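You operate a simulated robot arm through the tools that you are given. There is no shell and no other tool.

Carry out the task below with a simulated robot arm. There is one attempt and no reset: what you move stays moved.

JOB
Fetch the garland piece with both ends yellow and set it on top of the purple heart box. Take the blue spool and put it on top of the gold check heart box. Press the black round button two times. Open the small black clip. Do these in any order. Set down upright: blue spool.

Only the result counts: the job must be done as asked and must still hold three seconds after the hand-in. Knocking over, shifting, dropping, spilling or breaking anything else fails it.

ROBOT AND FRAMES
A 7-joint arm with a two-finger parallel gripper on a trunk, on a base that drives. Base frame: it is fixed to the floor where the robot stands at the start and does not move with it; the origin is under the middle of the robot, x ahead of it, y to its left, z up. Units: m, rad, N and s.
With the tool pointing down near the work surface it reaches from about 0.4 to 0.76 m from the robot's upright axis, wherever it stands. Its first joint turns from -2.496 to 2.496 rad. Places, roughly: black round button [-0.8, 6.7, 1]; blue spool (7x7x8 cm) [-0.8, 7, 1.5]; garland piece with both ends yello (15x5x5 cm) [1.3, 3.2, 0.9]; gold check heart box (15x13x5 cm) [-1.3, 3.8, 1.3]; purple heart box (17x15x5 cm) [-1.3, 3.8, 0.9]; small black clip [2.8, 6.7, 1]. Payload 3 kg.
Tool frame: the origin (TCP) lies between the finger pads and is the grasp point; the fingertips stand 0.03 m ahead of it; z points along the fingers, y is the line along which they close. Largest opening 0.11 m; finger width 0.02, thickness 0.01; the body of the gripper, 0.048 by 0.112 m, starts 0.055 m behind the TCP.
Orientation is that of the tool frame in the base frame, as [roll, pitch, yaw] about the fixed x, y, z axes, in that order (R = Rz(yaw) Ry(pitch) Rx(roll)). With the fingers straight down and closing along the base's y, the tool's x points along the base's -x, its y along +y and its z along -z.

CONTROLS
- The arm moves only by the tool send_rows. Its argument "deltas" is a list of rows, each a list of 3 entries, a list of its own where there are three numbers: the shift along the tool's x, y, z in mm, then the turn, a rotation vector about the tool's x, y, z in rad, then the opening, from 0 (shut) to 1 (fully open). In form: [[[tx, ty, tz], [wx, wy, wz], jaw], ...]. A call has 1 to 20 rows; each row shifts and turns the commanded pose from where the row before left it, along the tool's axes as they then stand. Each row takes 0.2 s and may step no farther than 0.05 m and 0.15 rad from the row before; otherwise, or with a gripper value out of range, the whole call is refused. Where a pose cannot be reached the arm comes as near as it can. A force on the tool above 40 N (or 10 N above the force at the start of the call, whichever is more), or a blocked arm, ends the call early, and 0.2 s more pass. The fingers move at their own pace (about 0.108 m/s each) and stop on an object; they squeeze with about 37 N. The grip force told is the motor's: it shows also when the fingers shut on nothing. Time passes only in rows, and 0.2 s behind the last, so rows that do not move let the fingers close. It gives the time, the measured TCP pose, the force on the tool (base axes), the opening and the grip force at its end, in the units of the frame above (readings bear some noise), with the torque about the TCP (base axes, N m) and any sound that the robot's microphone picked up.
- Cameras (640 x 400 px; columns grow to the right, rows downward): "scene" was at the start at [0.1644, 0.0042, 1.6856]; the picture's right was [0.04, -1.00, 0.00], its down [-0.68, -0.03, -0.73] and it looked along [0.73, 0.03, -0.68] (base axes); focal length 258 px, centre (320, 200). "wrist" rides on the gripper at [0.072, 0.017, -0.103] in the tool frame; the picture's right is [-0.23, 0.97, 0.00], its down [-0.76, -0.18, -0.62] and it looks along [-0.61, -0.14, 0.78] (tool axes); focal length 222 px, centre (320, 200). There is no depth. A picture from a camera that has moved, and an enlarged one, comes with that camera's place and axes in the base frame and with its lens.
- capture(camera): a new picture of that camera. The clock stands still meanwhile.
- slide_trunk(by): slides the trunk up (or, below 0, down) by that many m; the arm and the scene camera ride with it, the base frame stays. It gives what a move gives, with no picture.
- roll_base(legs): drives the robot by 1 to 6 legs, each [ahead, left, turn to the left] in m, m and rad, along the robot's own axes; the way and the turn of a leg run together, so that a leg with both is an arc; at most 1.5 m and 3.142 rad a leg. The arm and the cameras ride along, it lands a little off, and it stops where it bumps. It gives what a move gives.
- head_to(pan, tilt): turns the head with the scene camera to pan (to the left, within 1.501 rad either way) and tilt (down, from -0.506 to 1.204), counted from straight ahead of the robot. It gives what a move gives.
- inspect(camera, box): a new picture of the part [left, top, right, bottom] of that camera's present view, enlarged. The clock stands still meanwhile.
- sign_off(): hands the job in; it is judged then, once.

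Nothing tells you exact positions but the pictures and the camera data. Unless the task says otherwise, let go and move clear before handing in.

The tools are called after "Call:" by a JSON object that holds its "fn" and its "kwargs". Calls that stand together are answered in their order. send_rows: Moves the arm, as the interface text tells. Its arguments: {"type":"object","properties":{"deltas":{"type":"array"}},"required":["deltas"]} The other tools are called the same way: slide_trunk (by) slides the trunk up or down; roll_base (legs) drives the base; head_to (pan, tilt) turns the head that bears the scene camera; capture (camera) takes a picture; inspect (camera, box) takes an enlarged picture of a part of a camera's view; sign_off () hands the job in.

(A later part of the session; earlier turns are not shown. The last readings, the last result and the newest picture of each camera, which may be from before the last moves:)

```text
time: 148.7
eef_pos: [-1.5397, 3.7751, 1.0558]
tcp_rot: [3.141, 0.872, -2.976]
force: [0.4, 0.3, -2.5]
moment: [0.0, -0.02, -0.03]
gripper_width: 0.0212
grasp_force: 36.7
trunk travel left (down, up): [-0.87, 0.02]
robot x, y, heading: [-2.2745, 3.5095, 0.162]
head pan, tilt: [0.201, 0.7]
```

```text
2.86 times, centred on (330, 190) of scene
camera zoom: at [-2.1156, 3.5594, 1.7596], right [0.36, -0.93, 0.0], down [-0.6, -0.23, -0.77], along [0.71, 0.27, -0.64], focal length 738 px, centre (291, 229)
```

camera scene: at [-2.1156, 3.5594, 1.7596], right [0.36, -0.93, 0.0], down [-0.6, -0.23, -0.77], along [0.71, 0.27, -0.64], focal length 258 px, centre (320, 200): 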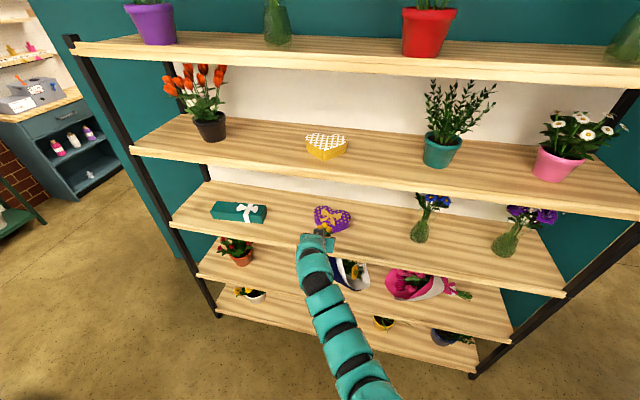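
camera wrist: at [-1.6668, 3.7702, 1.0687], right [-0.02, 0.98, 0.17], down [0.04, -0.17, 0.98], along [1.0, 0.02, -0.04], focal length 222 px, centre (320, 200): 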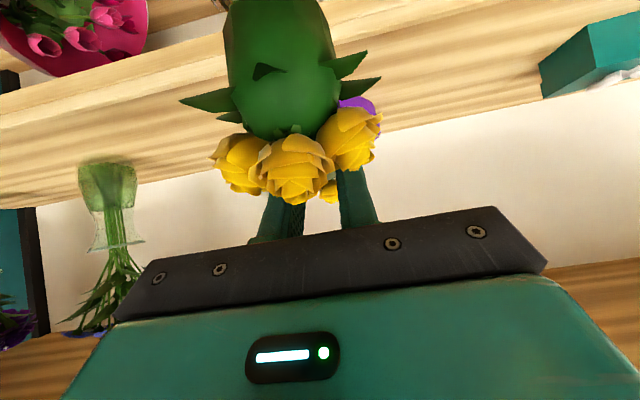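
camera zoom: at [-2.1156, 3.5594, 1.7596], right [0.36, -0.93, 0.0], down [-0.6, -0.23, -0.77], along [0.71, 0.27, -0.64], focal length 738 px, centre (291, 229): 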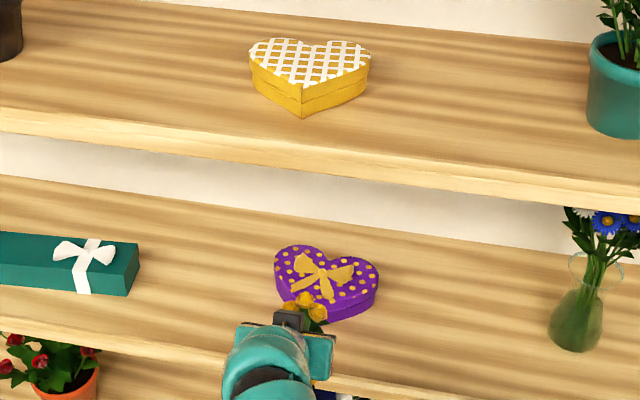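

Alignment is within a few mm; the heart's axis is ≈0.06 rad, so I'll yaw the tool by -0.1 to match and then roll forward 0.18 m into the shelf gap.

Call:
{"fn": "send_rows", "kwargs": {"deltas": [[[0, 0, 0], [0.0766, 0, 0.0643], 0], [[0, 0, 0], [0, 0, 0], 0]]}}

Call:
{"fn": "roll_base", "kwargs": {"legs": [[0.13, 0, 0]]}}

Call:
{"fn": "capture", "kwargs": {"camera": "scene"}}

Call:
{"fn": "capture", "kwargs": {"camera": "wrist"}}

```text
time: 149.3
eef_pos: [-1.5403, 3.7738, 1.0577]
tcp_rot: [3.14, 0.869, -3.078]
force: [0.1, 0.9, -2.0]
moment: [0.06, 0.02, 0.01]
gripper_width: 0.021
grasp_force: 37.0
trunk travel left (down, up): [-0.87, 0.02]
robot x, y, heading: [-2.2773, 3.5174, 0.165]
head pan, tilt: [0.201, 0.7]
```

```text
time: 150.6
eef_pos: [-1.4108, 3.796, 1.0578]
tcp_rot: [3.141, 0.869, -3.076]
force: [0.5, -0.2, -1.5]
moment: [0.01, 0.01, 0.0]
gripper_width: 0.021
grasp_force: 36.6
trunk travel left (down, up): [-0.87, 0.02]
robot x, y, heading: [-2.1483, 3.5399, 0.165]
head pan, tilt: [0.201, 0.7]
```

```text
taken
camera scene: at [-1.9848, 3.581, 1.7593], right [0.36, -0.93, 0.0], down [-0.6, -0.23, -0.76], along [0.71, 0.27, -0.65], focal length 258 px, centre (320, 200)
```

scene: 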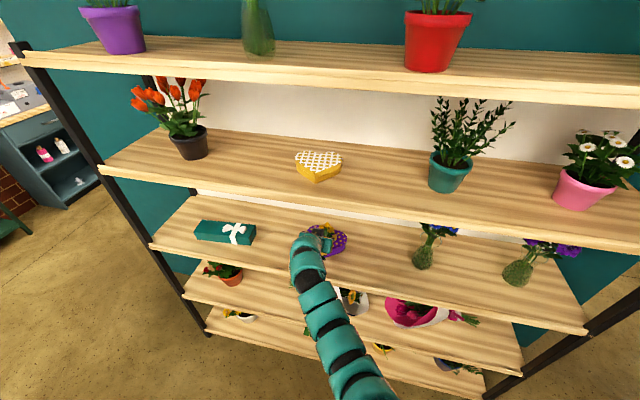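

```text
taken
camera wrist: at [-1.5371, 3.804, 1.0682], right [0.08, 0.98, 0.17], down [0.03, -0.18, 0.98], along [1.0, -0.08, -0.04], focal length 222 px, centre (320, 200)
```

wrist: 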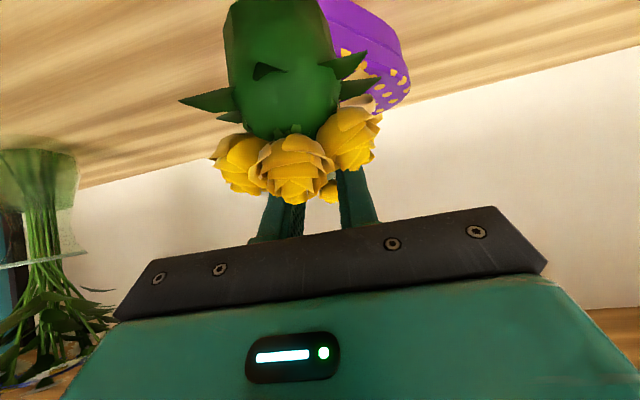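

Entry is clean. Moving the last 6 cm with the arm to put the garland over the heart's centre.

Call:
{"fn": "send_rows", "kwargs": {"deltas": [[[-20, 3.2, 23.8], [0, 0, 0], 0], [[-20, 3.2, 23.8], [0, 0, 0], 0], [[0, 0, 0], [0, 0, 0], 0]]}}

Call:
{"fn": "inspect", "kwargs": {"camera": "scene", "box": [250, 140, 410, 290]}}

Call:
{"fn": "capture", "kwargs": {"camera": "wrist"}}

```text
time: 151.4
eef_pos: [-1.3504, 3.8048, 1.0594]
tcp_rot: [-3.141, 0.87, -3.078]
force: [0.3, 0.3, -1.7]
moment: [0.01, 0.05, -0.02]
gripper_width: 0.021
grasp_force: 36.9
trunk travel left (down, up): [-0.87, 0.02]
robot x, y, heading: [-2.1476, 3.5355, 0.165]
head pan, tilt: [0.201, 0.7]
```

```text
2.67 times, centred on (330, 215) of scene
camera zoom: at [-1.9875, 3.5804, 1.7596], right [0.36, -0.93, 0.0], down [-0.6, -0.23, -0.77], along [0.71, 0.27, -0.64], focal length 689 px, centre (293, 160)
```

zoom: 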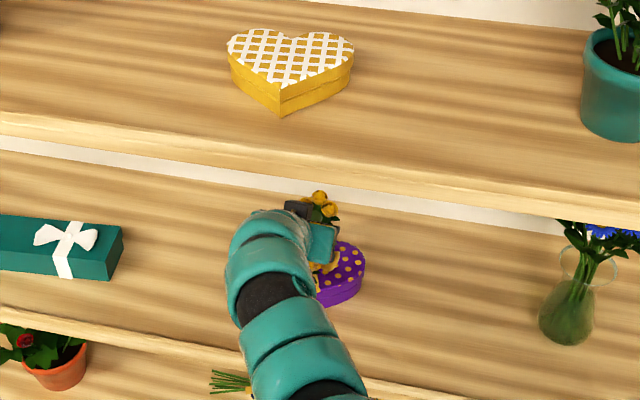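

```text
taken
camera wrist: at [-1.4767, 3.8137, 1.0692], right [0.08, 0.98, 0.17], down [0.03, -0.18, 0.98], along [1.0, -0.08, -0.04], focal length 222 px, centre (320, 200)
```

wrist: 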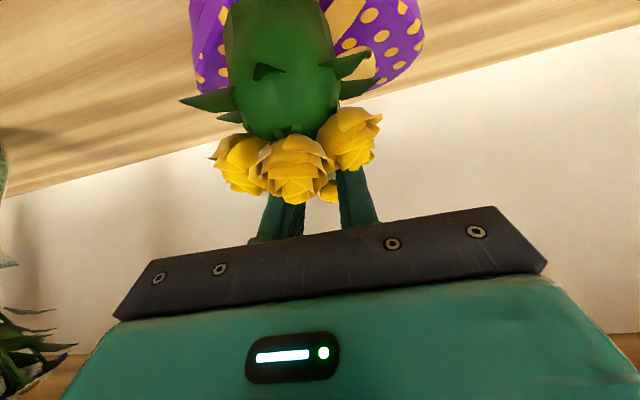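

The garland hovers over the centre of the heart. Lowering gently, watching for contact.

Call:
{"fn": "send_rows", "kwargs": {"deltas": [[[7.6, 0, 6.4], [0, 0, 0], 0], [[7.6, 0, 6.4], [0, 0, 0], 0], [[0, 0, 0], [0, 0, 0], 0]]}}

Call:
{"fn": "send_rows", "kwargs": {"deltas": [[[3, 0, 2.6], [0, 0, 0], 0], [[0, 0, 0], [0, 0, 0], 0]]}}

```text
time: 152.2
eef_pos: [-1.3498, 3.8059, 1.038]
tcp_rot: [-3.14, 0.87, -3.076]
force: [0.3, -0.3, -1.5]
moment: [-0.03, 0.05, -0.01]
gripper_width: 0.0211
grasp_force: 37.1
trunk travel left (down, up): [-0.87, 0.02]
robot x, y, heading: [-2.1501, 3.536, 0.162]
head pan, tilt: [0.201, 0.7]
```

```text
time: 152.8
eef_pos: [-1.3501, 3.8057, 1.0342]
tcp_rot: [-3.141, 0.87, -3.077]
force: [-0.6, -0.7, -1.3]
moment: [-0.01, 0.0, 0.04]
gripper_width: 0.0209
grasp_force: 37.0
trunk travel left (down, up): [-0.87, 0.02]
robot x, y, heading: [-2.1464, 3.5348, 0.163]
head pan, tilt: [0.201, 0.7]
```

Call:
{"fn": "send_rows", "kwargs": {"deltas": [[[2.3, 0, 1.9], [0, 0, 0], 0], [[0, 0, 0], [0, 0, 0], 0]]}}

Call:
{"fn": "send_rows", "kwargs": {"deltas": [[[2.3, 0, 1.9], [0, 0, 0], 0], [[0, 0, 0], [0, 0, 0], 0]]}}

Call:
{"fn": "capture", "kwargs": {"camera": "wrist"}}

```text
time: 153.4
eef_pos: [-1.3493, 3.8068, 1.0306]
tcp_rot: [-3.141, 0.868, -3.077]
force: [0.0, -0.3, -1.9]
moment: [-0.04, 0.04, -0.01]
gripper_width: 0.0211
grasp_force: 36.8
trunk travel left (down, up): [-0.87, 0.02]
robot x, y, heading: [-2.1466, 3.5375, 0.165]
head pan, tilt: [0.201, 0.7]
```

```text
time: 154.0
eef_pos: [-1.3494, 3.806, 1.0276]
tcp_rot: [-3.14, 0.869, -3.076]
force: [-0.7, -0.1, -1.8]
moment: [0.03, 0.03, 0.02]
gripper_width: 0.021
grasp_force: 37.2
trunk travel left (down, up): [-0.87, 0.02]
robot x, y, heading: [-2.1457, 3.5347, 0.165]
head pan, tilt: [0.201, 0.7]
```

```text
taken
camera wrist: at [-1.4767, 3.8143, 1.0391], right [0.08, 0.98, 0.17], down [0.03, -0.18, 0.98], along [1.0, -0.08, -0.04], focal length 222 px, centre (320, 200)
```

wrist: 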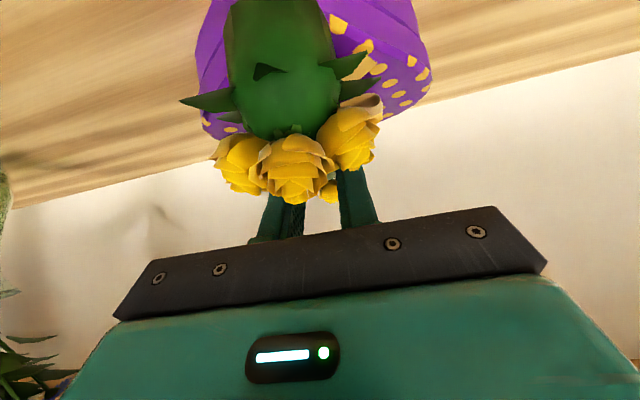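

No contact yet at TCP z 1.0276; continuing in 2 mm steps.

Call:
{"fn": "send_rows", "kwargs": {"deltas": [[[1.6, 0, 1.3], [0, 0, 0], 0], [[0, 0, 0], [0, 0, 0], 0]]}}

Call:
{"fn": "send_rows", "kwargs": {"deltas": [[[1.6, 0, 1.3], [0, 0, 0], 0], [[0, 0, 0], [0, 0, 0], 0]]}}

Call:
{"fn": "send_rows", "kwargs": {"deltas": [[[1.6, 0, 1.3], [0, 0, 0], 0], [[0, 0, 0], [0, 0, 0], 0]]}}

```text
time: 154.6
eef_pos: [-1.3493, 3.8053, 1.0265]
tcp_rot: [3.137, 0.873, -3.077]
force: [1.4, -0.3, 8.9]
moment: [-0.03, 0.41, 0.03]
gripper_width: 0.0212
grasp_force: 37.4
trunk travel left (down, up): [-0.87, 0.02]
robot x, y, heading: [-2.1443, 3.5375, 0.163]
head pan, tilt: [0.201, 0.7]
```

```text
time: 155.2
eef_pos: [-1.3504, 3.806, 1.0273]
tcp_rot: [3.139, 0.875, -3.079]
force: [5.5, 0.3, 20.9]
moment: [0.07, 0.04, 0.02]
gripper_width: 0.0209
grasp_force: 37.0
trunk travel left (down, up): [-0.87, 0.02]
robot x, y, heading: [-2.1454, 3.534, 0.16]
head pan, tilt: [0.201, 0.7]
```

```text
time: 155.8
eef_pos: [-1.35, 3.8055, 1.0248]
tcp_rot: [3.14, 0.876, -3.077]
force: [9.6, 3.3, 29.6]
moment: [0.13, -0.71, 0.06]
gripper_width: 0.0214
grasp_force: 36.7
trunk travel left (down, up): [-0.87, 0.02]
robot x, y, heading: [-2.1452, 3.5376, 0.166]
head pan, tilt: [0.201, 0.7]
```

Contact confirmed at TCP z≈1.0265 as predicted. Relieving the press, then opening in place.

Call:
{"fn": "send_rows", "kwargs": {"deltas": [[[-2.6, 0, -2.2], [0, 0, 0], 0], [[0, 0, 0], [0, 0, 0], 0]]}}

Call:
{"fn": "send_rows", "kwargs": {"deltas": [[[0, 0, 0], [0, 0, 0], 0.3], [[0, 0, 0], [0, 0, 0], 0.4], [[0, 0, 0], [0, 0, 0], 0.5], [[0, 0, 0], [0, 0, 0], 0.5]]}}

Call:
{"fn": "capture", "kwargs": {"camera": "wrist"}}

```text
time: 156.4
eef_pos: [-1.3508, 3.8055, 1.0246]
tcp_rot: [-3.142, 0.869, -3.077]
force: [5.8, 3.4, 17.7]
moment: [0.16, -0.75, 0.1]
gripper_width: 0.0209
grasp_force: 36.7
trunk travel left (down, up): [-0.87, 0.02]
robot x, y, heading: [-2.146, 3.539, 0.16]
head pan, tilt: [0.201, 0.7]
```

```text
time: 157.4
eef_pos: [-1.3507, 3.8057, 1.0257]
tcp_rot: [-3.141, 0.869, -3.078]
force: [0.2, 0.5, -0.6]
moment: [-0.01, -0.02, -0.02]
gripper_width: 0.0551
grasp_force: 0.1
trunk travel left (down, up): [-0.87, 0.02]
robot x, y, heading: [-2.1467, 3.5346, 0.163]
head pan, tilt: [0.201, 0.7]
```

```text
taken
camera wrist: at [-1.4771, 3.8141, 1.0362], right [0.08, 0.98, 0.17], down [0.03, -0.18, 0.98], along [1.0, -0.08, -0.04], focal length 222 px, centre (320, 200)
```

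wrist: 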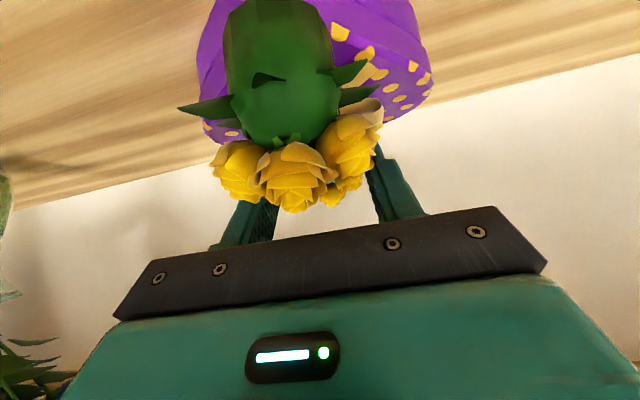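

The piece stays put on the box. Retreating along the tool axis, then backing the base out.

Call:
{"fn": "send_rows", "kwargs": {"deltas": [[[0, 0, -15], [0, 0, 0], 0.5], [[0, 0, -30], [0, 0, 0], 0.5], [[0, 0, -30], [0, 0, 0], 0.5], [[0, 0, 0], [0, 0, 0], 0.5]]}}

Call:
{"fn": "capture", "kwargs": {"camera": "wrist"}}

```text
time: 158.4
eef_pos: [-1.4063, 3.8019, 1.0731]
tcp_rot: [-3.139, 0.869, -3.074]
force: [-0.3, -0.1, -0.4]
moment: [-0.02, 0.02, 0.0]
gripper_width: 0.055
grasp_force: 0.1
trunk travel left (down, up): [-0.87, 0.02]
robot x, y, heading: [-2.1429, 3.5371, 0.164]
head pan, tilt: [0.201, 0.7]
```

```text
taken
camera wrist: at [-1.5344, 3.81, 1.0842], right [0.08, 0.98, 0.17], down [0.03, -0.18, 0.98], along [1.0, -0.08, -0.04], focal length 222 px, centre (320, 200)
```

wrist: 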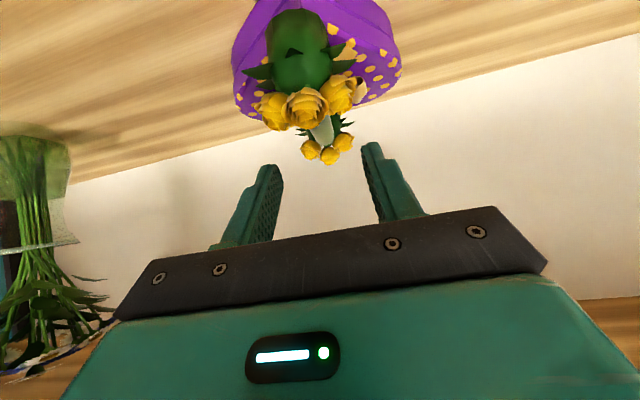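

The garland rests on the purple heart box. Backing out and verifying with the scene camera.

Call:
{"fn": "roll_base", "kwargs": {"legs": [[-0.4, 0, 0]]}}

Call:
{"fn": "head_to", "kwargs": {"pan": 0.15, "tilt": 0.5}}

Call:
{"fn": "capture", "kwargs": {"camera": "scene"}}

Call:
{"fn": "inspect", "kwargs": {"camera": "scene", "box": [250, 120, 410, 250]}}

Call:
{"fn": "capture", "kwargs": {"camera": "wrist"}}

```text
time: 160.9
eef_pos: [-1.8039, 3.7397, 1.0747]
tcp_rot: [-3.141, 0.871, -3.072]
force: [-0.4, 0.3, -0.7]
moment: [-0.02, -0.02, 0.0]
gripper_width: 0.0551
grasp_force: 0.2
trunk travel left (down, up): [-0.87, 0.02]
robot x, y, heading: [-2.5427, 3.469, 0.166]
head pan, tilt: [0.201, 0.7]
```

```text
time: 161.6
eef_pos: [-1.8046, 3.7387, 1.0721]
tcp_rot: [3.14, 0.87, -3.07]
force: [0.4, 0.0, 0.9]
moment: [-0.02, 0.01, -0.03]
gripper_width: 0.0548
grasp_force: 0.1
trunk travel left (down, up): [-0.87, 0.02]
robot x, y, heading: [-2.5383, 3.4707, 0.168]
head pan, tilt: [0.15, 0.499]
```

```text
taken
camera scene: at [-2.3741, 3.5132, 1.7771], right [0.31, -0.95, 0.0], down [-0.46, -0.15, -0.88], along [0.83, 0.27, -0.48], focal length 258 px, centre (320, 200)
```

scene: 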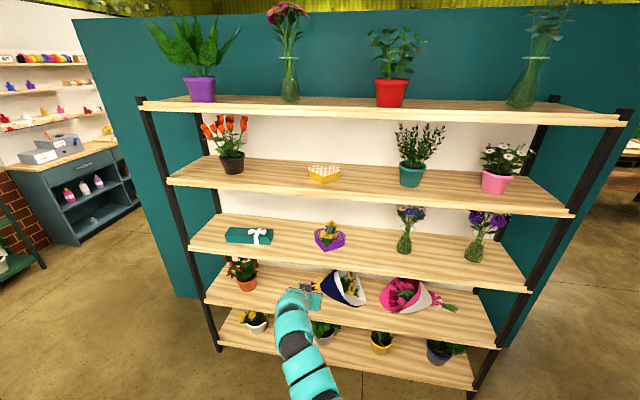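

```text
3.08 times, centred on (330, 185) of scene
camera zoom: at [-2.3741, 3.5132, 1.7771], right [0.31, -0.95, 0.0], down [-0.46, -0.15, -0.88], along [0.83, 0.27, -0.48], focal length 795 px, centre (289, 246)
```

zoom: 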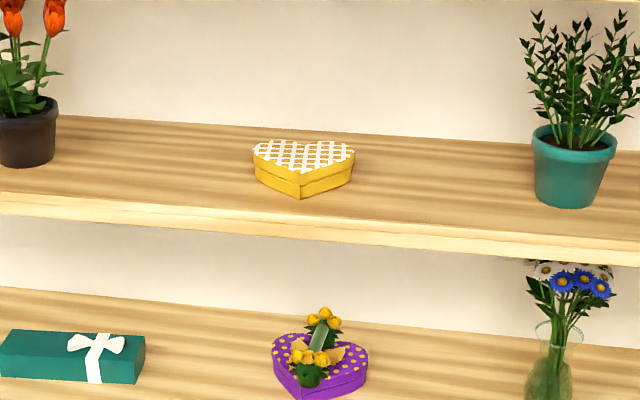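

```text
taken
camera wrist: at [-1.93, 3.7468, 1.0844], right [0.08, 0.98, 0.17], down [0.03, -0.18, 0.98], along [1.0, -0.07, -0.04], focal length 222 px, centre (320, 200)
```

wrist: 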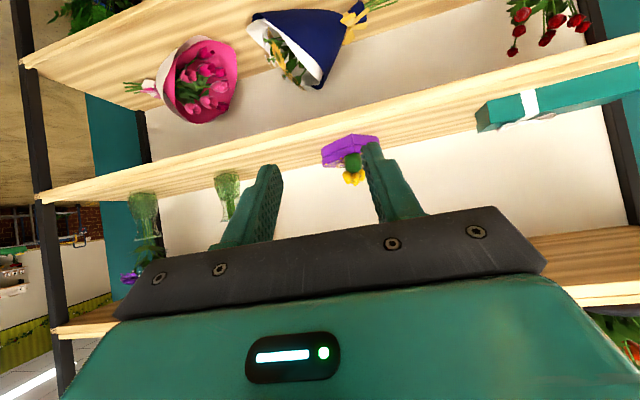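

Task one is done: the yellow/yellow garland lies along the purple heart box. Next I'll look north toward the back counter to plan the route to the spool and button.

Call:
{"fn": "head_to", "kwargs": {"pan": 1.1, "tilt": 0.35}}

Call:
{"fn": "capture", "kwargs": {"camera": "scene"}}

Call:
{"fn": "inspect", "kwargs": {"camera": "scene", "box": [320, 60, 640, 260]}}

```text
time: 162.8
eef_pos: [-1.8024, 3.7379, 1.0723]
tcp_rot: [3.141, 0.871, -3.072]
force: [0.1, 0.9, -0.8]
moment: [-0.01, 0.01, 0.02]
gripper_width: 0.0552
grasp_force: 0.0
trunk travel left (down, up): [-0.87, 0.02]
robot x, y, heading: [-2.5395, 3.4695, 0.168]
head pan, tilt: [1.1, 0.351]
```

```text
taken
camera scene: at [-2.4329, 3.5735, 1.7909], right [0.95, -0.3, 0.0], down [-0.1, -0.33, -0.94], along [0.28, 0.9, -0.34], focal length 258 px, centre (320, 200)
```

scene: 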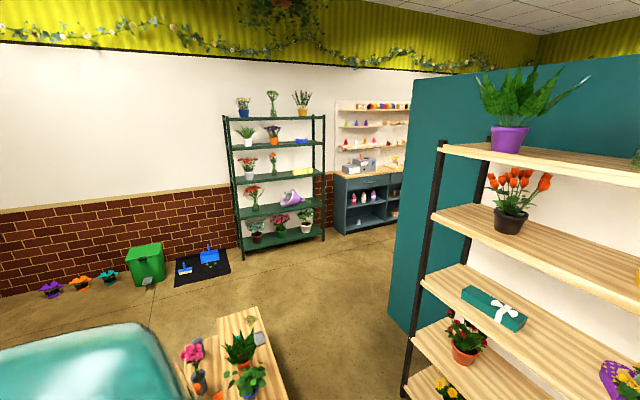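

```text
2.00 times, centred on (480, 160) of scene
camera zoom: at [-2.4329, 3.5735, 1.7909], right [0.95, -0.3, 0.0], down [-0.1, -0.33, -0.94], along [0.28, 0.9, -0.34], focal length 517 px, centre (0, 280)
```

zoom: 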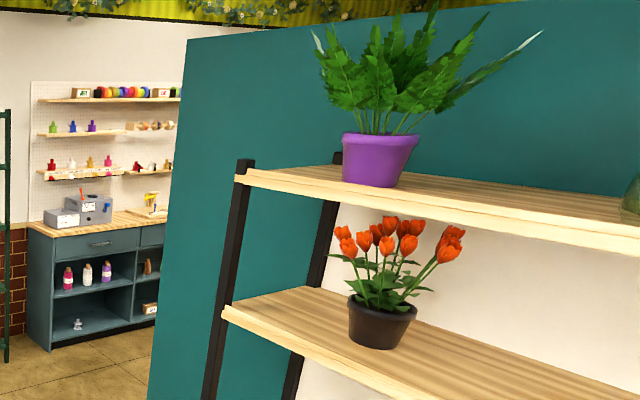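

There's a passage north between the wooden cart and the rack. I'll turn to face north, shift right, and check clearances.

Call:
{"fn": "roll_base", "kwargs": {"legs": [[0, 0, 1.4], [0, -0.6, 0]]}}

Call:
{"fn": "head_to", "kwargs": {"pan": 0.0, "tilt": 0.75}}

Call:
{"fn": "capture", "kwargs": {"camera": "scene"}}

```text
time: 169.7
eef_pos: [-2.0885, 4.2476, 1.0735]
tcp_rot: [3.14, 0.869, -1.658]
force: [0.7, 0.1, -0.4]
moment: [0.01, 0.03, 0.01]
gripper_width: 0.0551
grasp_force: 0.1
trunk travel left (down, up): [-0.87, 0.02]
robot x, y, heading: [-1.9393, 3.4777, 1.578]
head pan, tilt: [1.1, 0.351]
```

```text
time: 171.0
eef_pos: [-2.0888, 4.2481, 1.0734]
tcp_rot: [3.14, 0.872, -1.658]
force: [0.3, -0.2, -0.9]
moment: [0.01, 0.01, -0.02]
gripper_width: 0.0551
grasp_force: 0.1
trunk travel left (down, up): [-0.87, 0.02]
robot x, y, heading: [-1.9384, 3.4762, 1.58]
head pan, tilt: [0.0, 0.75]
```

```text
taken
camera scene: at [-1.94, 3.6407, 1.7553], right [1.0, 0.01, 0.0], down [0.01, -0.68, -0.73], along [-0.01, 0.73, -0.68], focal length 258 px, centre (320, 200)
```

scene: 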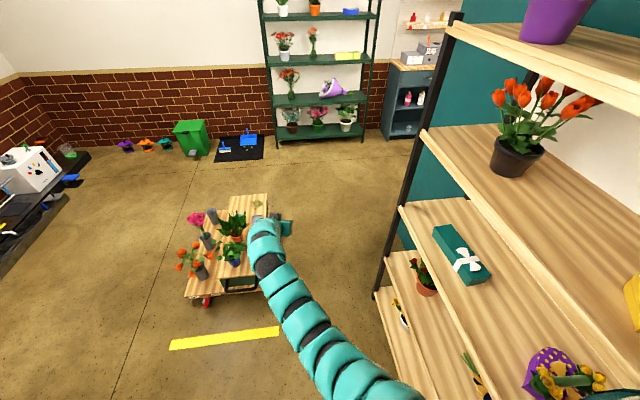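

The corridor between cart (x≈-2.31) and rack post (x≈-1.56) is centred on my x. Driving straight north about 2 m.

Call:
{"fn": "roll_base", "kwargs": {"legs": [[1.0, 0, 0], [1.03, 0, 0]]}}

Call:
{"fn": "head_to", "kwargs": {"pan": -0.7, "tilt": 0.5}}

Call:
{"fn": "capture", "kwargs": {"camera": "scene"}}

```text
time: 181.1
eef_pos: [-2.0966, 6.2719, 1.0726]
tcp_rot: [3.141, 0.868, -1.663]
force: [0.1, -0.4, -0.6]
moment: [-0.04, -0.02, 0.0]
gripper_width: 0.0549
grasp_force: 0.1
trunk travel left (down, up): [-0.87, 0.02]
robot x, y, heading: [-1.9496, 5.503, 1.577]
head pan, tilt: [0.0, 0.75]
```

```text
time: 182.2
eef_pos: [-2.095, 6.2732, 1.0731]
tcp_rot: [3.141, 0.87, -1.664]
force: [0.2, 0.5, -0.1]
moment: [-0.03, -0.01, -0.01]
gripper_width: 0.0552
grasp_force: 0.1
trunk travel left (down, up): [-0.87, 0.02]
robot x, y, heading: [-1.9525, 5.4989, 1.576]
head pan, tilt: [-0.7, 0.499]
```

```text
taken
camera scene: at [-1.8908, 5.6524, 1.7772], right [0.77, -0.64, 0.0], down [-0.31, -0.37, -0.88], along [0.56, 0.68, -0.48], focal length 258 px, centre (320, 200)
```

scene: 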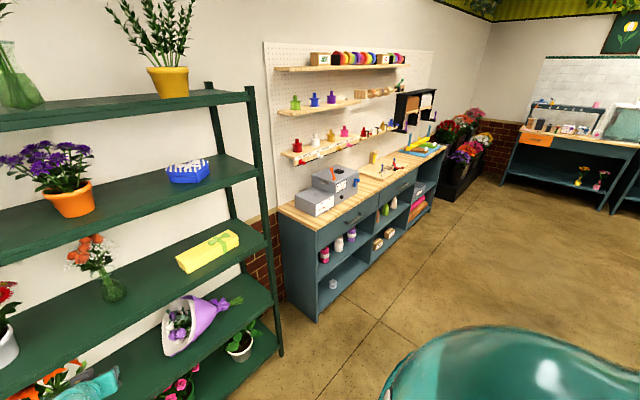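

The back counter with the label device and pegboard spools is ahead-right. Strafing east along the gap, keeping clear of the partition's north end.

Call:
{"fn": "roll_base", "kwargs": {"legs": [[0.07, -0.3, 0], [0, -0.75, 0]]}}

Call:
{"fn": "head_to", "kwargs": {"pan": 0.0, "tilt": 0.35}}

Call:
{"fn": "capture", "kwargs": {"camera": "scene"}}

Call:
{"fn": "capture", "kwargs": {"camera": "wrist"}}

```text
time: 187.9
eef_pos: [-1.046, 6.3467, 1.0726]
tcp_rot: [-3.14, 0.871, -1.665]
force: [0.1, 0.3, 0.0]
moment: [0.02, 0.04, 0.03]
gripper_width: 0.0549
grasp_force: 0.1
trunk travel left (down, up): [-0.87, 0.02]
robot x, y, heading: [-0.9004, 5.579, 1.576]
head pan, tilt: [-0.7, 0.499]
```

```text
time: 189.0
eef_pos: [-1.0447, 6.3485, 1.0735]
tcp_rot: [3.141, 0.87, -1.665]
force: [-0.5, -0.3, -0.2]
moment: [-0.03, 0.01, 0.0]
gripper_width: 0.0551
grasp_force: 0.1
trunk travel left (down, up): [-0.87, 0.02]
robot x, y, heading: [-0.9013, 5.5784, 1.577]
head pan, tilt: [0.0, 0.351]
```

```text
taken
camera scene: at [-0.8997, 5.7509, 1.7909], right [1.0, 0.0, 0.0], down [0.0, -0.34, -0.94], along [0.0, 0.94, -0.34], focal length 258 px, centre (320, 200)
```

scene: 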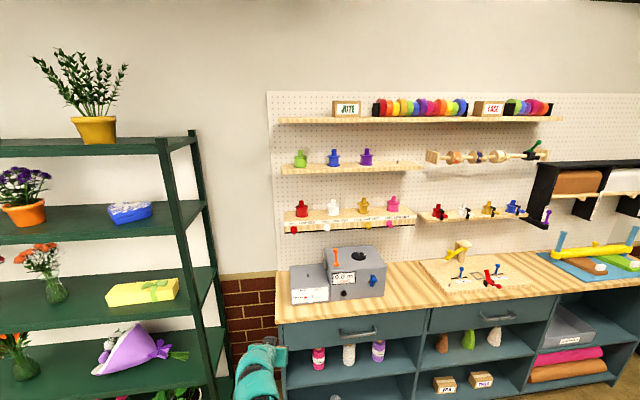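

```text
taken
camera wrist: at [-1.0739, 6.2247, 1.0845], right [-0.96, 0.24, 0.17], down [0.18, 0.0, 0.98], along [0.23, 0.97, -0.04], focal length 222 px, centre (320, 200)
```

wrist: 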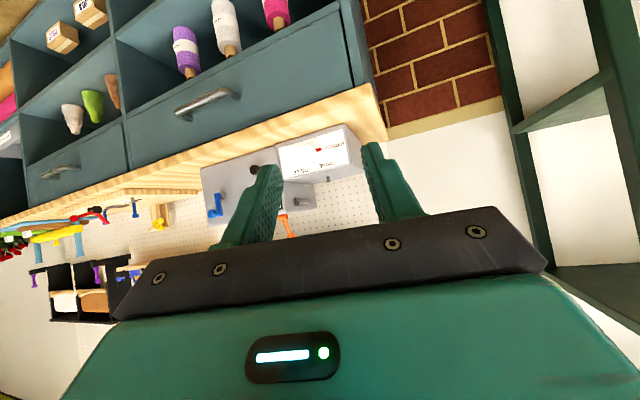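

Now I'm in front of the back counter. The blue spool is the middle one on the upper-left small shelf and the device with the button is below; zooming in on both.

Call:
{"fn": "inspect", "kwargs": {"camera": "scene", "box": [280, 140, 420, 230]}}

Call:
{"fn": "inspect", "kwargs": {"camera": "scene", "box": [280, 235, 400, 315]}}

Call:
{"fn": "inspect", "kwargs": {"camera": "wrist", "box": [190, 120, 390, 250]}}

```text
4.44 times, centred on (350, 185) of scene
camera zoom: at [-0.8997, 5.7509, 1.7909], right [1.0, 0.0, 0.0], down [0.0, -0.34, -0.94], along [0.0, 0.94, -0.34], focal length 1148 px, centre (187, 267)
```

zoom: 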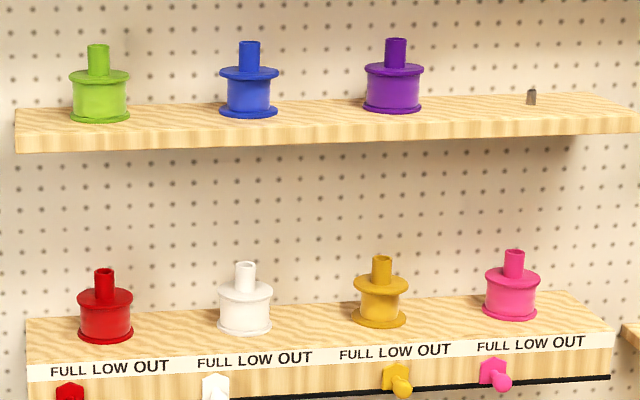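

```text
5.00 times, centred on (340, 275) of scene
camera zoom: at [-0.8997, 5.7509, 1.7909], right [1.0, 0.0, 0.0], down [0.0, -0.34, -0.94], along [0.0, 0.94, -0.34], focal length 1292 px, centre (220, -175)
```

zoom: 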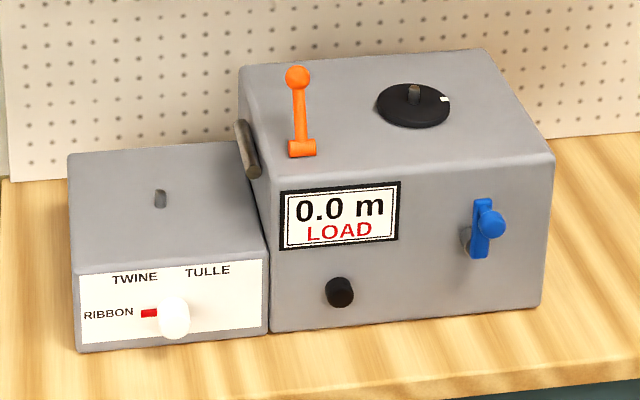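

```text
3.08 times, centred on (290, 185) of wrist
camera zoom: at [-1.0739, 6.2247, 1.0845], right [-0.96, 0.24, 0.17], down [0.18, 0.0, 0.98], along [0.23, 0.97, -0.04], focal length 684 px, centre (412, 246)
```

zoom: 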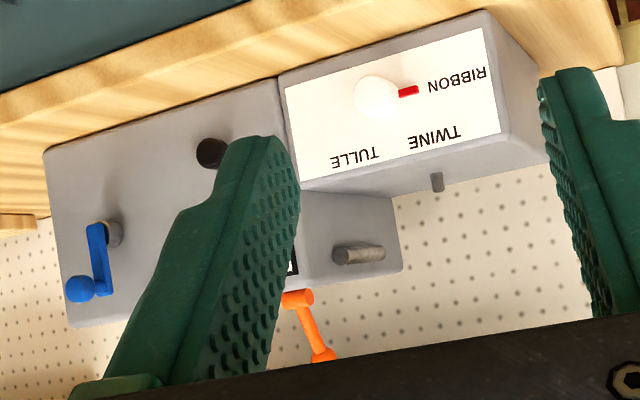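

Button triangulates to ≈(-0.79, 6.748, 0.955) on the device's front face; the counter is rotated about 0.13 rad. I'll square the base to it, shift right, and level the tool to ~70° tilt with fingers closed.

Call:
{"fn": "roll_base", "kwargs": {"legs": [[0, 0, 0.13], [0, -0.37, 0]]}}

Call:
{"fn": "send_rows", "kwargs": {"deltas": [[[0, 0, 0], [-0.0766, 0, -0.0643], 0.2], [[-10, 0, 10], [0, -0.1163, 0], 0], [[-10, 0, 10], [0, -0.1163, 0], 0], [[-10, 0, 10], [0, -0.1163, 0], 0], [[0, 0, 0], [0, 0, 0], 0]]}}

Call:
{"fn": "capture", "kwargs": {"camera": "wrist"}}

Call:
{"fn": "capture", "kwargs": {"camera": "scene"}}

```text
time: 191.9
eef_pos: [-0.7765, 6.3742, 1.0724]
tcp_rot: [3.141, 0.867, -1.534]
force: [0.9, 0.3, -1.2]
moment: [-0.04, 0.02, 0.04]
gripper_width: 0.0549
grasp_force: 0.1
trunk travel left (down, up): [-0.87, 0.02]
robot x, y, heading: [-0.529, 5.6272, 1.709]
head pan, tilt: [0.0, 0.351]
```

```text
time: 193.1
eef_pos: [-0.783, 6.4142, 1.0821]
tcp_rot: [3.141, 1.219, -1.434]
force: [-0.6, -0.4, 0.1]
moment: [-0.05, -0.02, -0.02]
gripper_width: 0.0001
grasp_force: 37.4
trunk travel left (down, up): [-0.87, 0.02]
robot x, y, heading: [-0.5308, 5.6237, 1.711]
head pan, tilt: [0.0, 0.351]
```

```text
taken
camera wrist: at [-0.7842, 6.2905, 1.0492], right [-0.98, -0.06, 0.21], down [0.22, -0.3, 0.93], along [0.01, 0.95, 0.3], focal length 222 px, centre (320, 200)
```

wrist: 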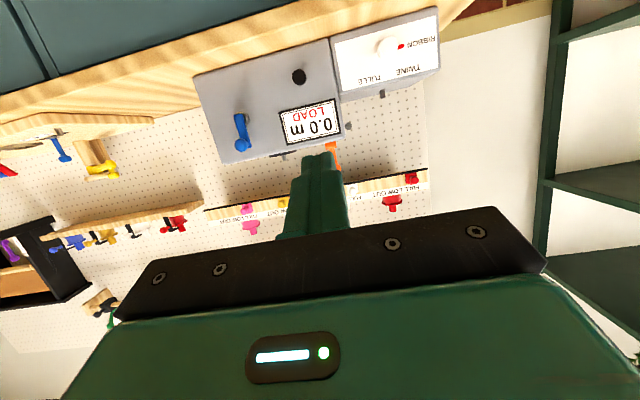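

```text
taken
camera scene: at [-0.5558, 5.799, 1.7909], right [0.99, 0.14, 0.0], down [0.05, -0.34, -0.94], along [-0.13, 0.93, -0.34], focal length 258 px, centre (320, 200)
```

scene: 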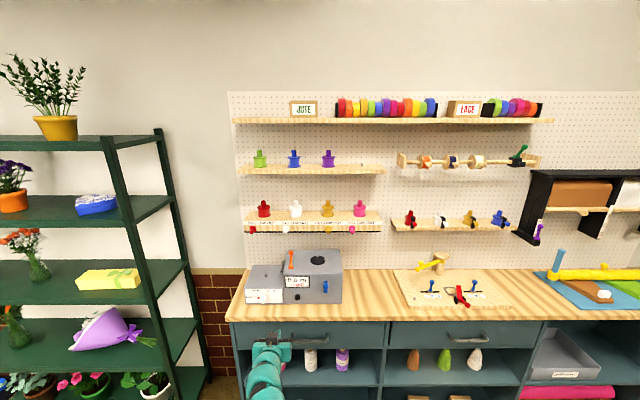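

Everything is now square. The button sits ~0.33 m ahead of the fingertips, 4 cm right, 12 cm down; lowering the trunk and rolling in to about 5 cm short.

Call:
{"fn": "slide_trunk", "kwargs": {"by": -0.117}}

Call:
{"fn": "roll_base", "kwargs": {"legs": [[0, -0.04, 0], [0.24, 0, 0]]}}

Call:
{"fn": "capture", "kwargs": {"camera": "wrist"}}

Call:
{"fn": "inspect", "kwargs": {"camera": "scene", "box": [200, 240, 400, 400]}}

```text
time: 194.6
eef_pos: [-0.7845, 6.4138, 0.9641]
tcp_rot: [-3.14, 1.219, -1.433]
force: [0.3, -0.3, 0.0]
moment: [-0.03, -0.01, 0.01]
gripper_width: 0.0001
grasp_force: 36.9
trunk travel left (down, up): [-0.753, 0.137]
robot x, y, heading: [-0.534, 5.627, 1.707]
head pan, tilt: [0.0, 0.351]
```

```text
time: 196.8
eef_pos: [-0.7764, 6.6573, 0.9625]
tcp_rot: [3.141, 1.219, -1.431]
force: [-0.4, 0.3, 0.2]
moment: [0.04, 0.01, 0.01]
gripper_width: 0.0
grasp_force: 36.9
trunk travel left (down, up): [-0.753, 0.137]
robot x, y, heading: [-0.5295, 5.8656, 1.709]
head pan, tilt: [0.0, 0.351]
```

```text
taken
camera wrist: at [-0.7773, 6.5329, 0.9315], right [-0.98, -0.06, 0.21], down [0.22, -0.29, 0.93], along [0.01, 0.95, 0.3], focal length 222 px, centre (320, 200)
```

wrist: 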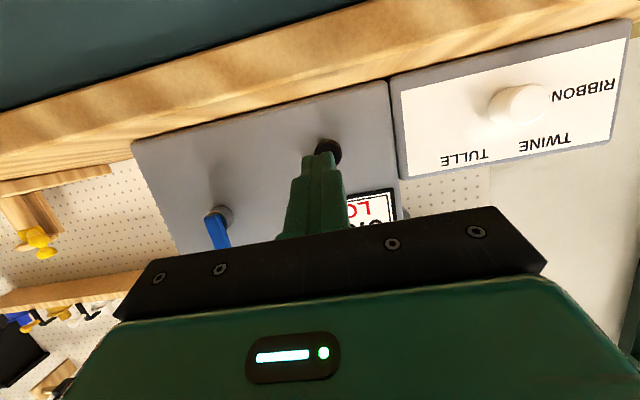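

```text
2.50 times, centred on (300, 320) of scene
camera zoom: at [-0.549, 6.0423, 1.6737], right [0.99, 0.14, 0.0], down [0.05, -0.34, -0.94], along [-0.13, 0.93, -0.34], focal length 646 px, centre (370, -100)
```

zoom: 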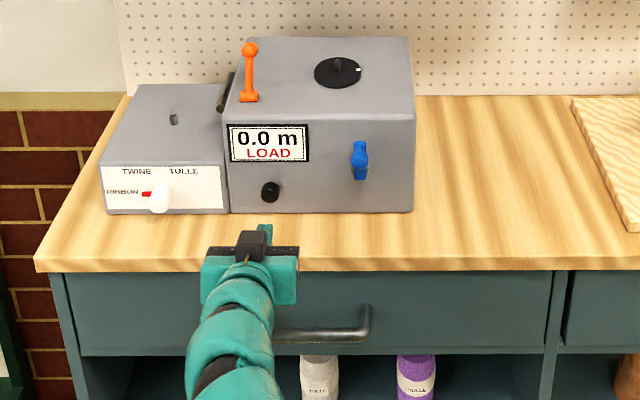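

Fingertips are ≈6.3 cm from the button and lined up with it (z≈0.953). Advancing most of the way, then small steps while listening.

Call:
{"fn": "send_rows", "kwargs": {"deltas": [[[-8.6, -2.7, 23.5], [0, 0, 0], 0], [[-8.6, 0, 23.5], [0, 0, 0], 0], [[0, 0, 0], [0, 0, 0], 0]]}}

Call:
{"fn": "capture", "kwargs": {"camera": "wrist"}}

Call:
{"fn": "inspect", "kwargs": {"camera": "scene", "box": [220, 280, 340, 380]}}

```text
time: 197.7
eef_pos: [-0.7792, 6.7042, 0.9637]
tcp_rot: [3.14, 1.218, -1.433]
force: [0.1, 0.3, -0.2]
moment: [0.02, 0.03, -0.01]
gripper_width: 0.0
grasp_force: 37.4
trunk travel left (down, up): [-0.753, 0.137]
robot x, y, heading: [-0.5283, 5.8685, 1.707]
head pan, tilt: [0.0, 0.351]
```

```text
taken
camera wrist: at [-0.7805, 6.5812, 0.9323], right [-0.98, -0.06, 0.21], down [0.22, -0.29, 0.93], along [0.01, 0.95, 0.3], focal length 222 px, centre (320, 200)
```

wrist: 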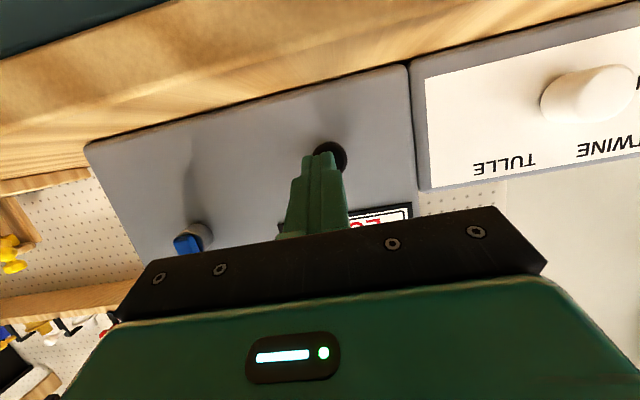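

```text
4.00 times, centred on (280, 330) of scene
camera zoom: at [-0.5486, 6.0409, 1.6739], right [0.99, 0.14, 0.0], down [0.05, -0.34, -0.94], along [-0.13, 0.93, -0.34], focal length 1033 px, centre (480, -320)
```

zoom: 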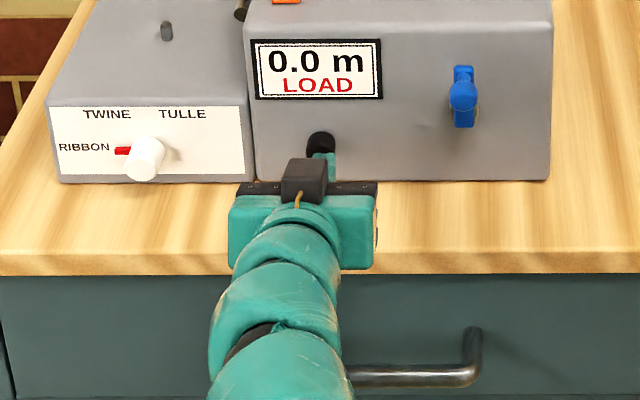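

Tips are just in front of the button. Pressing in small increments.

Call:
{"fn": "send_rows", "kwargs": {"deltas": [[[-2.8, 0, 7.5], [0, 0, 0], 0], [[0, 0, 0], [0, 0, 0], 0]]}}

Call:
{"fn": "send_rows", "kwargs": {"deltas": [[[-1.0, 0, 2.8], [0, 0, 0], 0], [[0, 0, 0], [0, 0, 0], 0]]}}

Call:
{"fn": "send_rows", "kwargs": {"deltas": [[[-1.0, 0, 2.8], [0, 0, 0], 0], [[0, 0, 0], [0, 0, 0], 0]]}}

```text
time: 198.2
eef_pos: [-0.7812, 6.7132, 0.9649]
tcp_rot: [3.141, 1.22, -1.435]
force: [0.8, -3.0, 1.1]
moment: [0.02, 0.04, -0.01]
gripper_width: 0.0
grasp_force: 37.0
trunk travel left (down, up): [-0.753, 0.137]
robot x, y, heading: [-0.5226, 5.8682, 1.71]
head pan, tilt: [0.0, 0.351]
heard: click
```

```text
time: 198.8
eef_pos: [-0.782, 6.7145, 0.9645]
tcp_rot: [3.141, 1.22, -1.433]
force: [0.8, -5.8, 0.7]
moment: [0.03, 0.01, -0.02]
gripper_width: 0.0
grasp_force: 37.2
trunk travel left (down, up): [-0.753, 0.137]
robot x, y, heading: [-0.5242, 5.8689, 1.706]
head pan, tilt: [0.0, 0.351]
```

```text
time: 199.4
eef_pos: [-0.7822, 6.7165, 0.9646]
tcp_rot: [-3.139, 1.217, -1.432]
force: [2.5, -15.5, 0.8]
moment: [0.02, 0.02, 0.02]
gripper_width: 0.0
grasp_force: 37.1
trunk travel left (down, up): [-0.753, 0.137]
robot x, y, heading: [-0.5288, 5.866, 1.708]
head pan, tilt: [0.0, 0.351]
```

One click heard: first press. Retracting 2 cm to let it spring back, and checking the device.

Call:
{"fn": "send_rows", "kwargs": {"deltas": [[[6.9, 0, -18.8], [0, 0, 0], 0], [[0, 0, 0], [0, 0, 0], 0], [[0, 0, 0], [0, 0, 0], 0]]}}

Call:
{"fn": "inspect", "kwargs": {"camera": "scene", "box": [220, 260, 340, 360]}}

Call:
{"fn": "capture", "kwargs": {"camera": "wrist"}}

```text
time: 200.2
eef_pos: [-0.7793, 6.699, 0.9642]
tcp_rot: [3.139, 1.22, -1.436]
force: [-0.6, 0.0, 0.8]
moment: [-0.01, -0.01, -0.03]
gripper_width: 0.0001
grasp_force: 36.9
trunk travel left (down, up): [-0.753, 0.137]
robot x, y, heading: [-0.5287, 5.8694, 1.707]
head pan, tilt: [0.0, 0.351]
```

```text
4.00 times, centred on (280, 310) of scene
camera zoom: at [-0.5485, 6.0407, 1.6739], right [0.99, 0.14, 0.0], down [0.05, -0.34, -0.94], along [-0.13, 0.93, -0.34], focal length 1033 px, centre (480, -240)
```

zoom: 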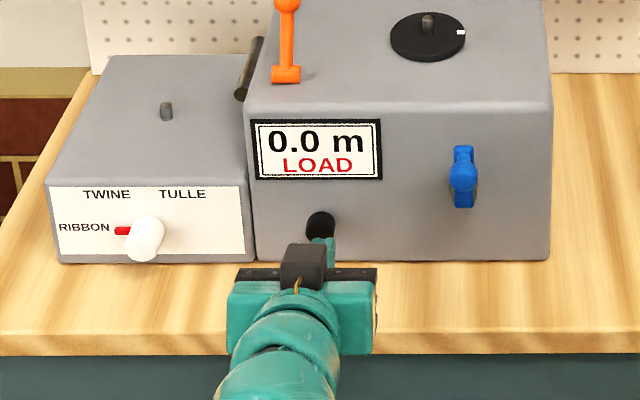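

```text
taken
camera wrist: at [-0.7795, 6.5757, 0.9326], right [-0.98, -0.06, 0.21], down [0.22, -0.3, 0.93], along [0.01, 0.95, 0.3], focal length 222 px, centre (320, 200)
```

wrist: 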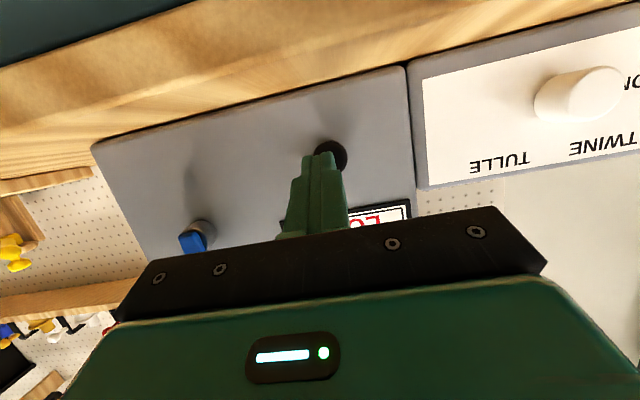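

Retracted with no extra sound. Second press now.

Call:
{"fn": "send_rows", "kwargs": {"deltas": [[[-2.8, 0, 7.5], [0, 0, 0], 0], [[-2.8, 0, 7.5], [0, 0, 0], 0], [[0, 0, 0], [0, 0, 0], 0]]}}

```text
time: 201.1
eef_pos: [-0.7831, 6.7137, 0.9655]
tcp_rot: [3.138, 1.22, -1.434]
force: [1.2, -3.8, -0.3]
moment: [0.0, 0.0, 0.0]
gripper_width: 0.0
grasp_force: 36.9
trunk travel left (down, up): [-0.753, 0.137]
robot x, y, heading: [-0.5261, 5.8691, 1.704]
head pan, tilt: [0.0, 0.351]
heard: click
```

Second click heard. A slight extra push for full travel as in the first press, then retract well clear.

Call:
{"fn": "send_rows", "kwargs": {"deltas": [[[-0.7, 0, 1.9], [0, 0, 0], 0], [[0, 0, 0], [0, 0, 0], 0]]}}

Call:
{"fn": "send_rows", "kwargs": {"deltas": [[[8.6, 0, -23.5], [0, 0, 0], 0], [[17.2, 0, -47], [0, 0, 0], 0], [[0, 0, 0], [0, 0, 0], 0]]}}

Call:
{"fn": "roll_base", "kwargs": {"legs": [[-0.2, 0, 0]]}}

Call:
{"fn": "capture", "kwargs": {"camera": "scene"}}

```text
time: 201.7
eef_pos: [-0.7831, 6.7155, 0.9648]
tcp_rot: [-3.139, 1.219, -1.432]
force: [1.0, -9.4, 1.6]
moment: [0.02, -0.02, 0.03]
gripper_width: 0.0001
grasp_force: 37.8
trunk travel left (down, up): [-0.753, 0.137]
robot x, y, heading: [-0.5258, 5.8672, 1.709]
head pan, tilt: [0.0, 0.351]
```

```text
time: 202.4
eef_pos: [-0.7713, 6.6435, 0.962]
tcp_rot: [-3.14, 1.216, -1.43]
force: [0.4, -0.7, 0.1]
moment: [-0.02, -0.03, -0.02]
gripper_width: 0.0002
grasp_force: 37.3
trunk travel left (down, up): [-0.753, 0.137]
robot x, y, heading: [-0.5269, 5.8702, 1.709]
head pan, tilt: [0.0, 0.351]
```

```text
time: 204.1
eef_pos: [-0.7454, 6.4421, 0.9641]
tcp_rot: [3.14, 1.22, -1.433]
force: [-0.3, 0.0, -0.1]
moment: [-0.03, -0.02, 0.0]
gripper_width: 0.0
grasp_force: 37.2
trunk travel left (down, up): [-0.753, 0.137]
robot x, y, heading: [-0.5006, 5.6694, 1.707]
head pan, tilt: [0.0, 0.351]
```

```text
taken
camera scene: at [-0.5213, 5.84, 1.6741], right [0.99, 0.14, 0.0], down [0.05, -0.34, -0.94], along [-0.13, 0.93, -0.34], focal length 258 px, centre (320, 200)
```

scene: 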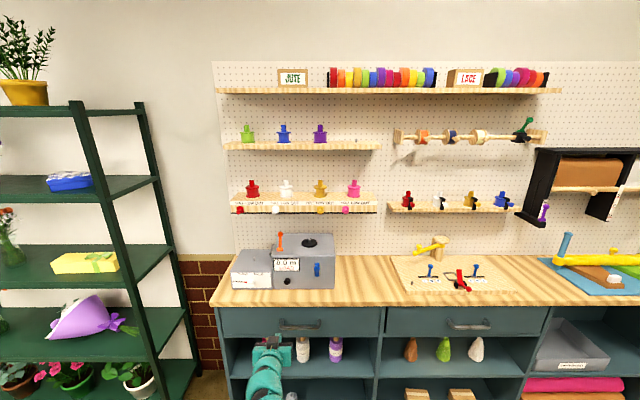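

Both presses are registered. Now the blue spool: I plan to grip its top knob with the tool at ~70° tilt so it stays upright at pick and place. Zooming in on it.

Call:
{"fn": "inspect", "kwargs": {"camera": "scene", "box": [220, 70, 380, 170]}}

Call:
{"fn": "slide_trunk", "kwargs": {"by": 0.13}}

Call:
{"fn": "send_rows", "kwargs": {"deltas": [[[-45, 0, -15], [0, 0, 0], 0.5], [[-45, 0, -15], [0, 0, 0], 0.5], [[-45, 0, -15], [0, 0, 0], 0.5], [[-45, 0, -15], [0, 0, 0], 0.5], [[-45, 0, -15], [0, 0, 0], 0.5], [[-45, 0, -15], [0, 0, 0], 0.5], [[-45, 0, -15], [0, 0, 0], 0.5], [[-45, 0, -15], [0, 0, 0], 0.5], [[-45, 0, -15], [0, 0, 0], 0.5], [[0, 0, 0], [0, 0, 0], 0.5]]}}

Call:
{"fn": "capture", "kwargs": {"camera": "wrist"}}

Call:
{"fn": "capture", "kwargs": {"camera": "scene"}}

```text
4.00 times, centred on (300, 120) of scene
camera zoom: at [-0.5213, 5.84, 1.6741], right [0.99, 0.14, 0.0], down [0.05, -0.34, -0.94], along [-0.13, 0.93, -0.34], focal length 1033 px, centre (400, 520)
```

zoom: 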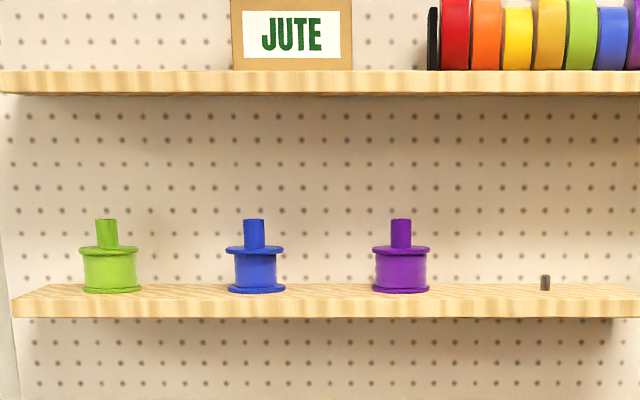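

```text
time: 205.6
eef_pos: [-0.7452, 6.4433, 1.0919]
tcp_rot: [3.141, 1.219, -1.434]
force: [-1.0, -0.2, 1.1]
moment: [0.01, -0.02, 0.02]
gripper_width: 0.0001
grasp_force: 37.3
trunk travel left (down, up): [-0.883, 0.007]
robot x, y, heading: [-0.4983, 5.6731, 1.709]
head pan, tilt: [0.0, 0.351]
```

```text
time: 207.8
eef_pos: [-0.7471, 6.4575, 1.5203]
tcp_rot: [-3.137, 1.216, -1.43]
force: [-0.1, -0.5, -0.4]
moment: [-0.01, -0.03, -0.01]
gripper_width: 0.0553
grasp_force: 0.0
trunk travel left (down, up): [-0.883, 0.007]
robot x, y, heading: [-0.4952, 5.6679, 1.704]
head pan, tilt: [0.0, 0.351]
```

```text
taken
camera wrist: at [-0.746, 6.3339, 1.4881], right [-0.98, -0.06, 0.21], down [0.22, -0.29, 0.93], along [0.01, 0.95, 0.3], focal length 222 px, centre (320, 200)
```

wrist: 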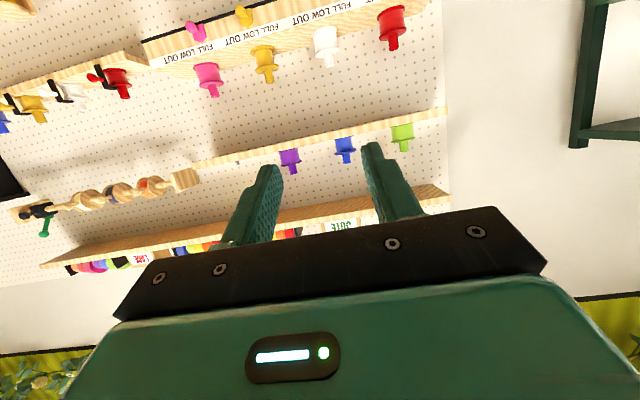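

```text
taken
camera scene: at [-0.5217, 5.8421, 1.8038], right [0.99, 0.14, 0.0], down [0.05, -0.34, -0.94], along [-0.13, 0.93, -0.34], focal length 258 px, centre (320, 200)
```

scene: 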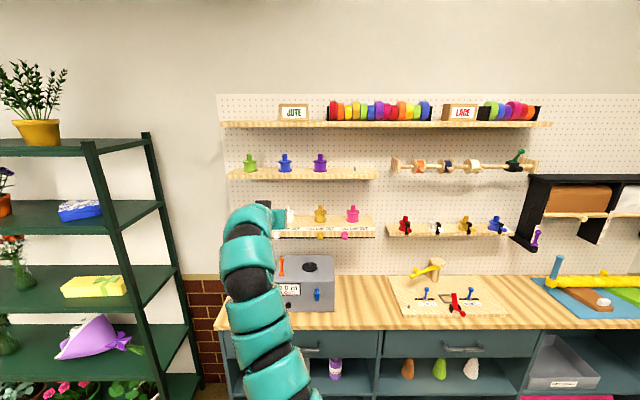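

Call:
{"fn": "inspect", "kwargs": {"camera": "wrist", "box": [280, 110, 420, 190]}}

Call:
{"fn": "inspect", "kwargs": {"camera": "scene", "box": [220, 110, 380, 210]}}

```text
4.57 times, centred on (350, 150) of wrist
camera zoom: at [-0.746, 6.3339, 1.4881], right [-0.98, -0.06, 0.21], down [0.22, -0.29, 0.93], along [0.01, 0.95, 0.3], focal length 1015 px, centre (183, 429)
```

zoom: 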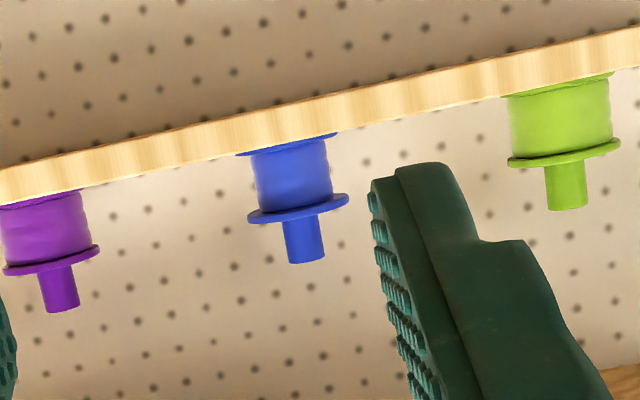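

```text
4.00 times, centred on (300, 160) of scene
camera zoom: at [-0.5217, 5.8421, 1.8038], right [0.99, 0.14, 0.0], down [0.05, -0.34, -0.94], along [-0.13, 0.93, -0.34], focal length 1033 px, centre (400, 360)
```

zoom: 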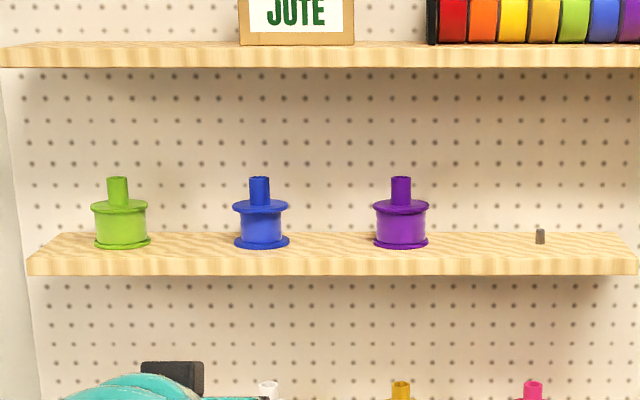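

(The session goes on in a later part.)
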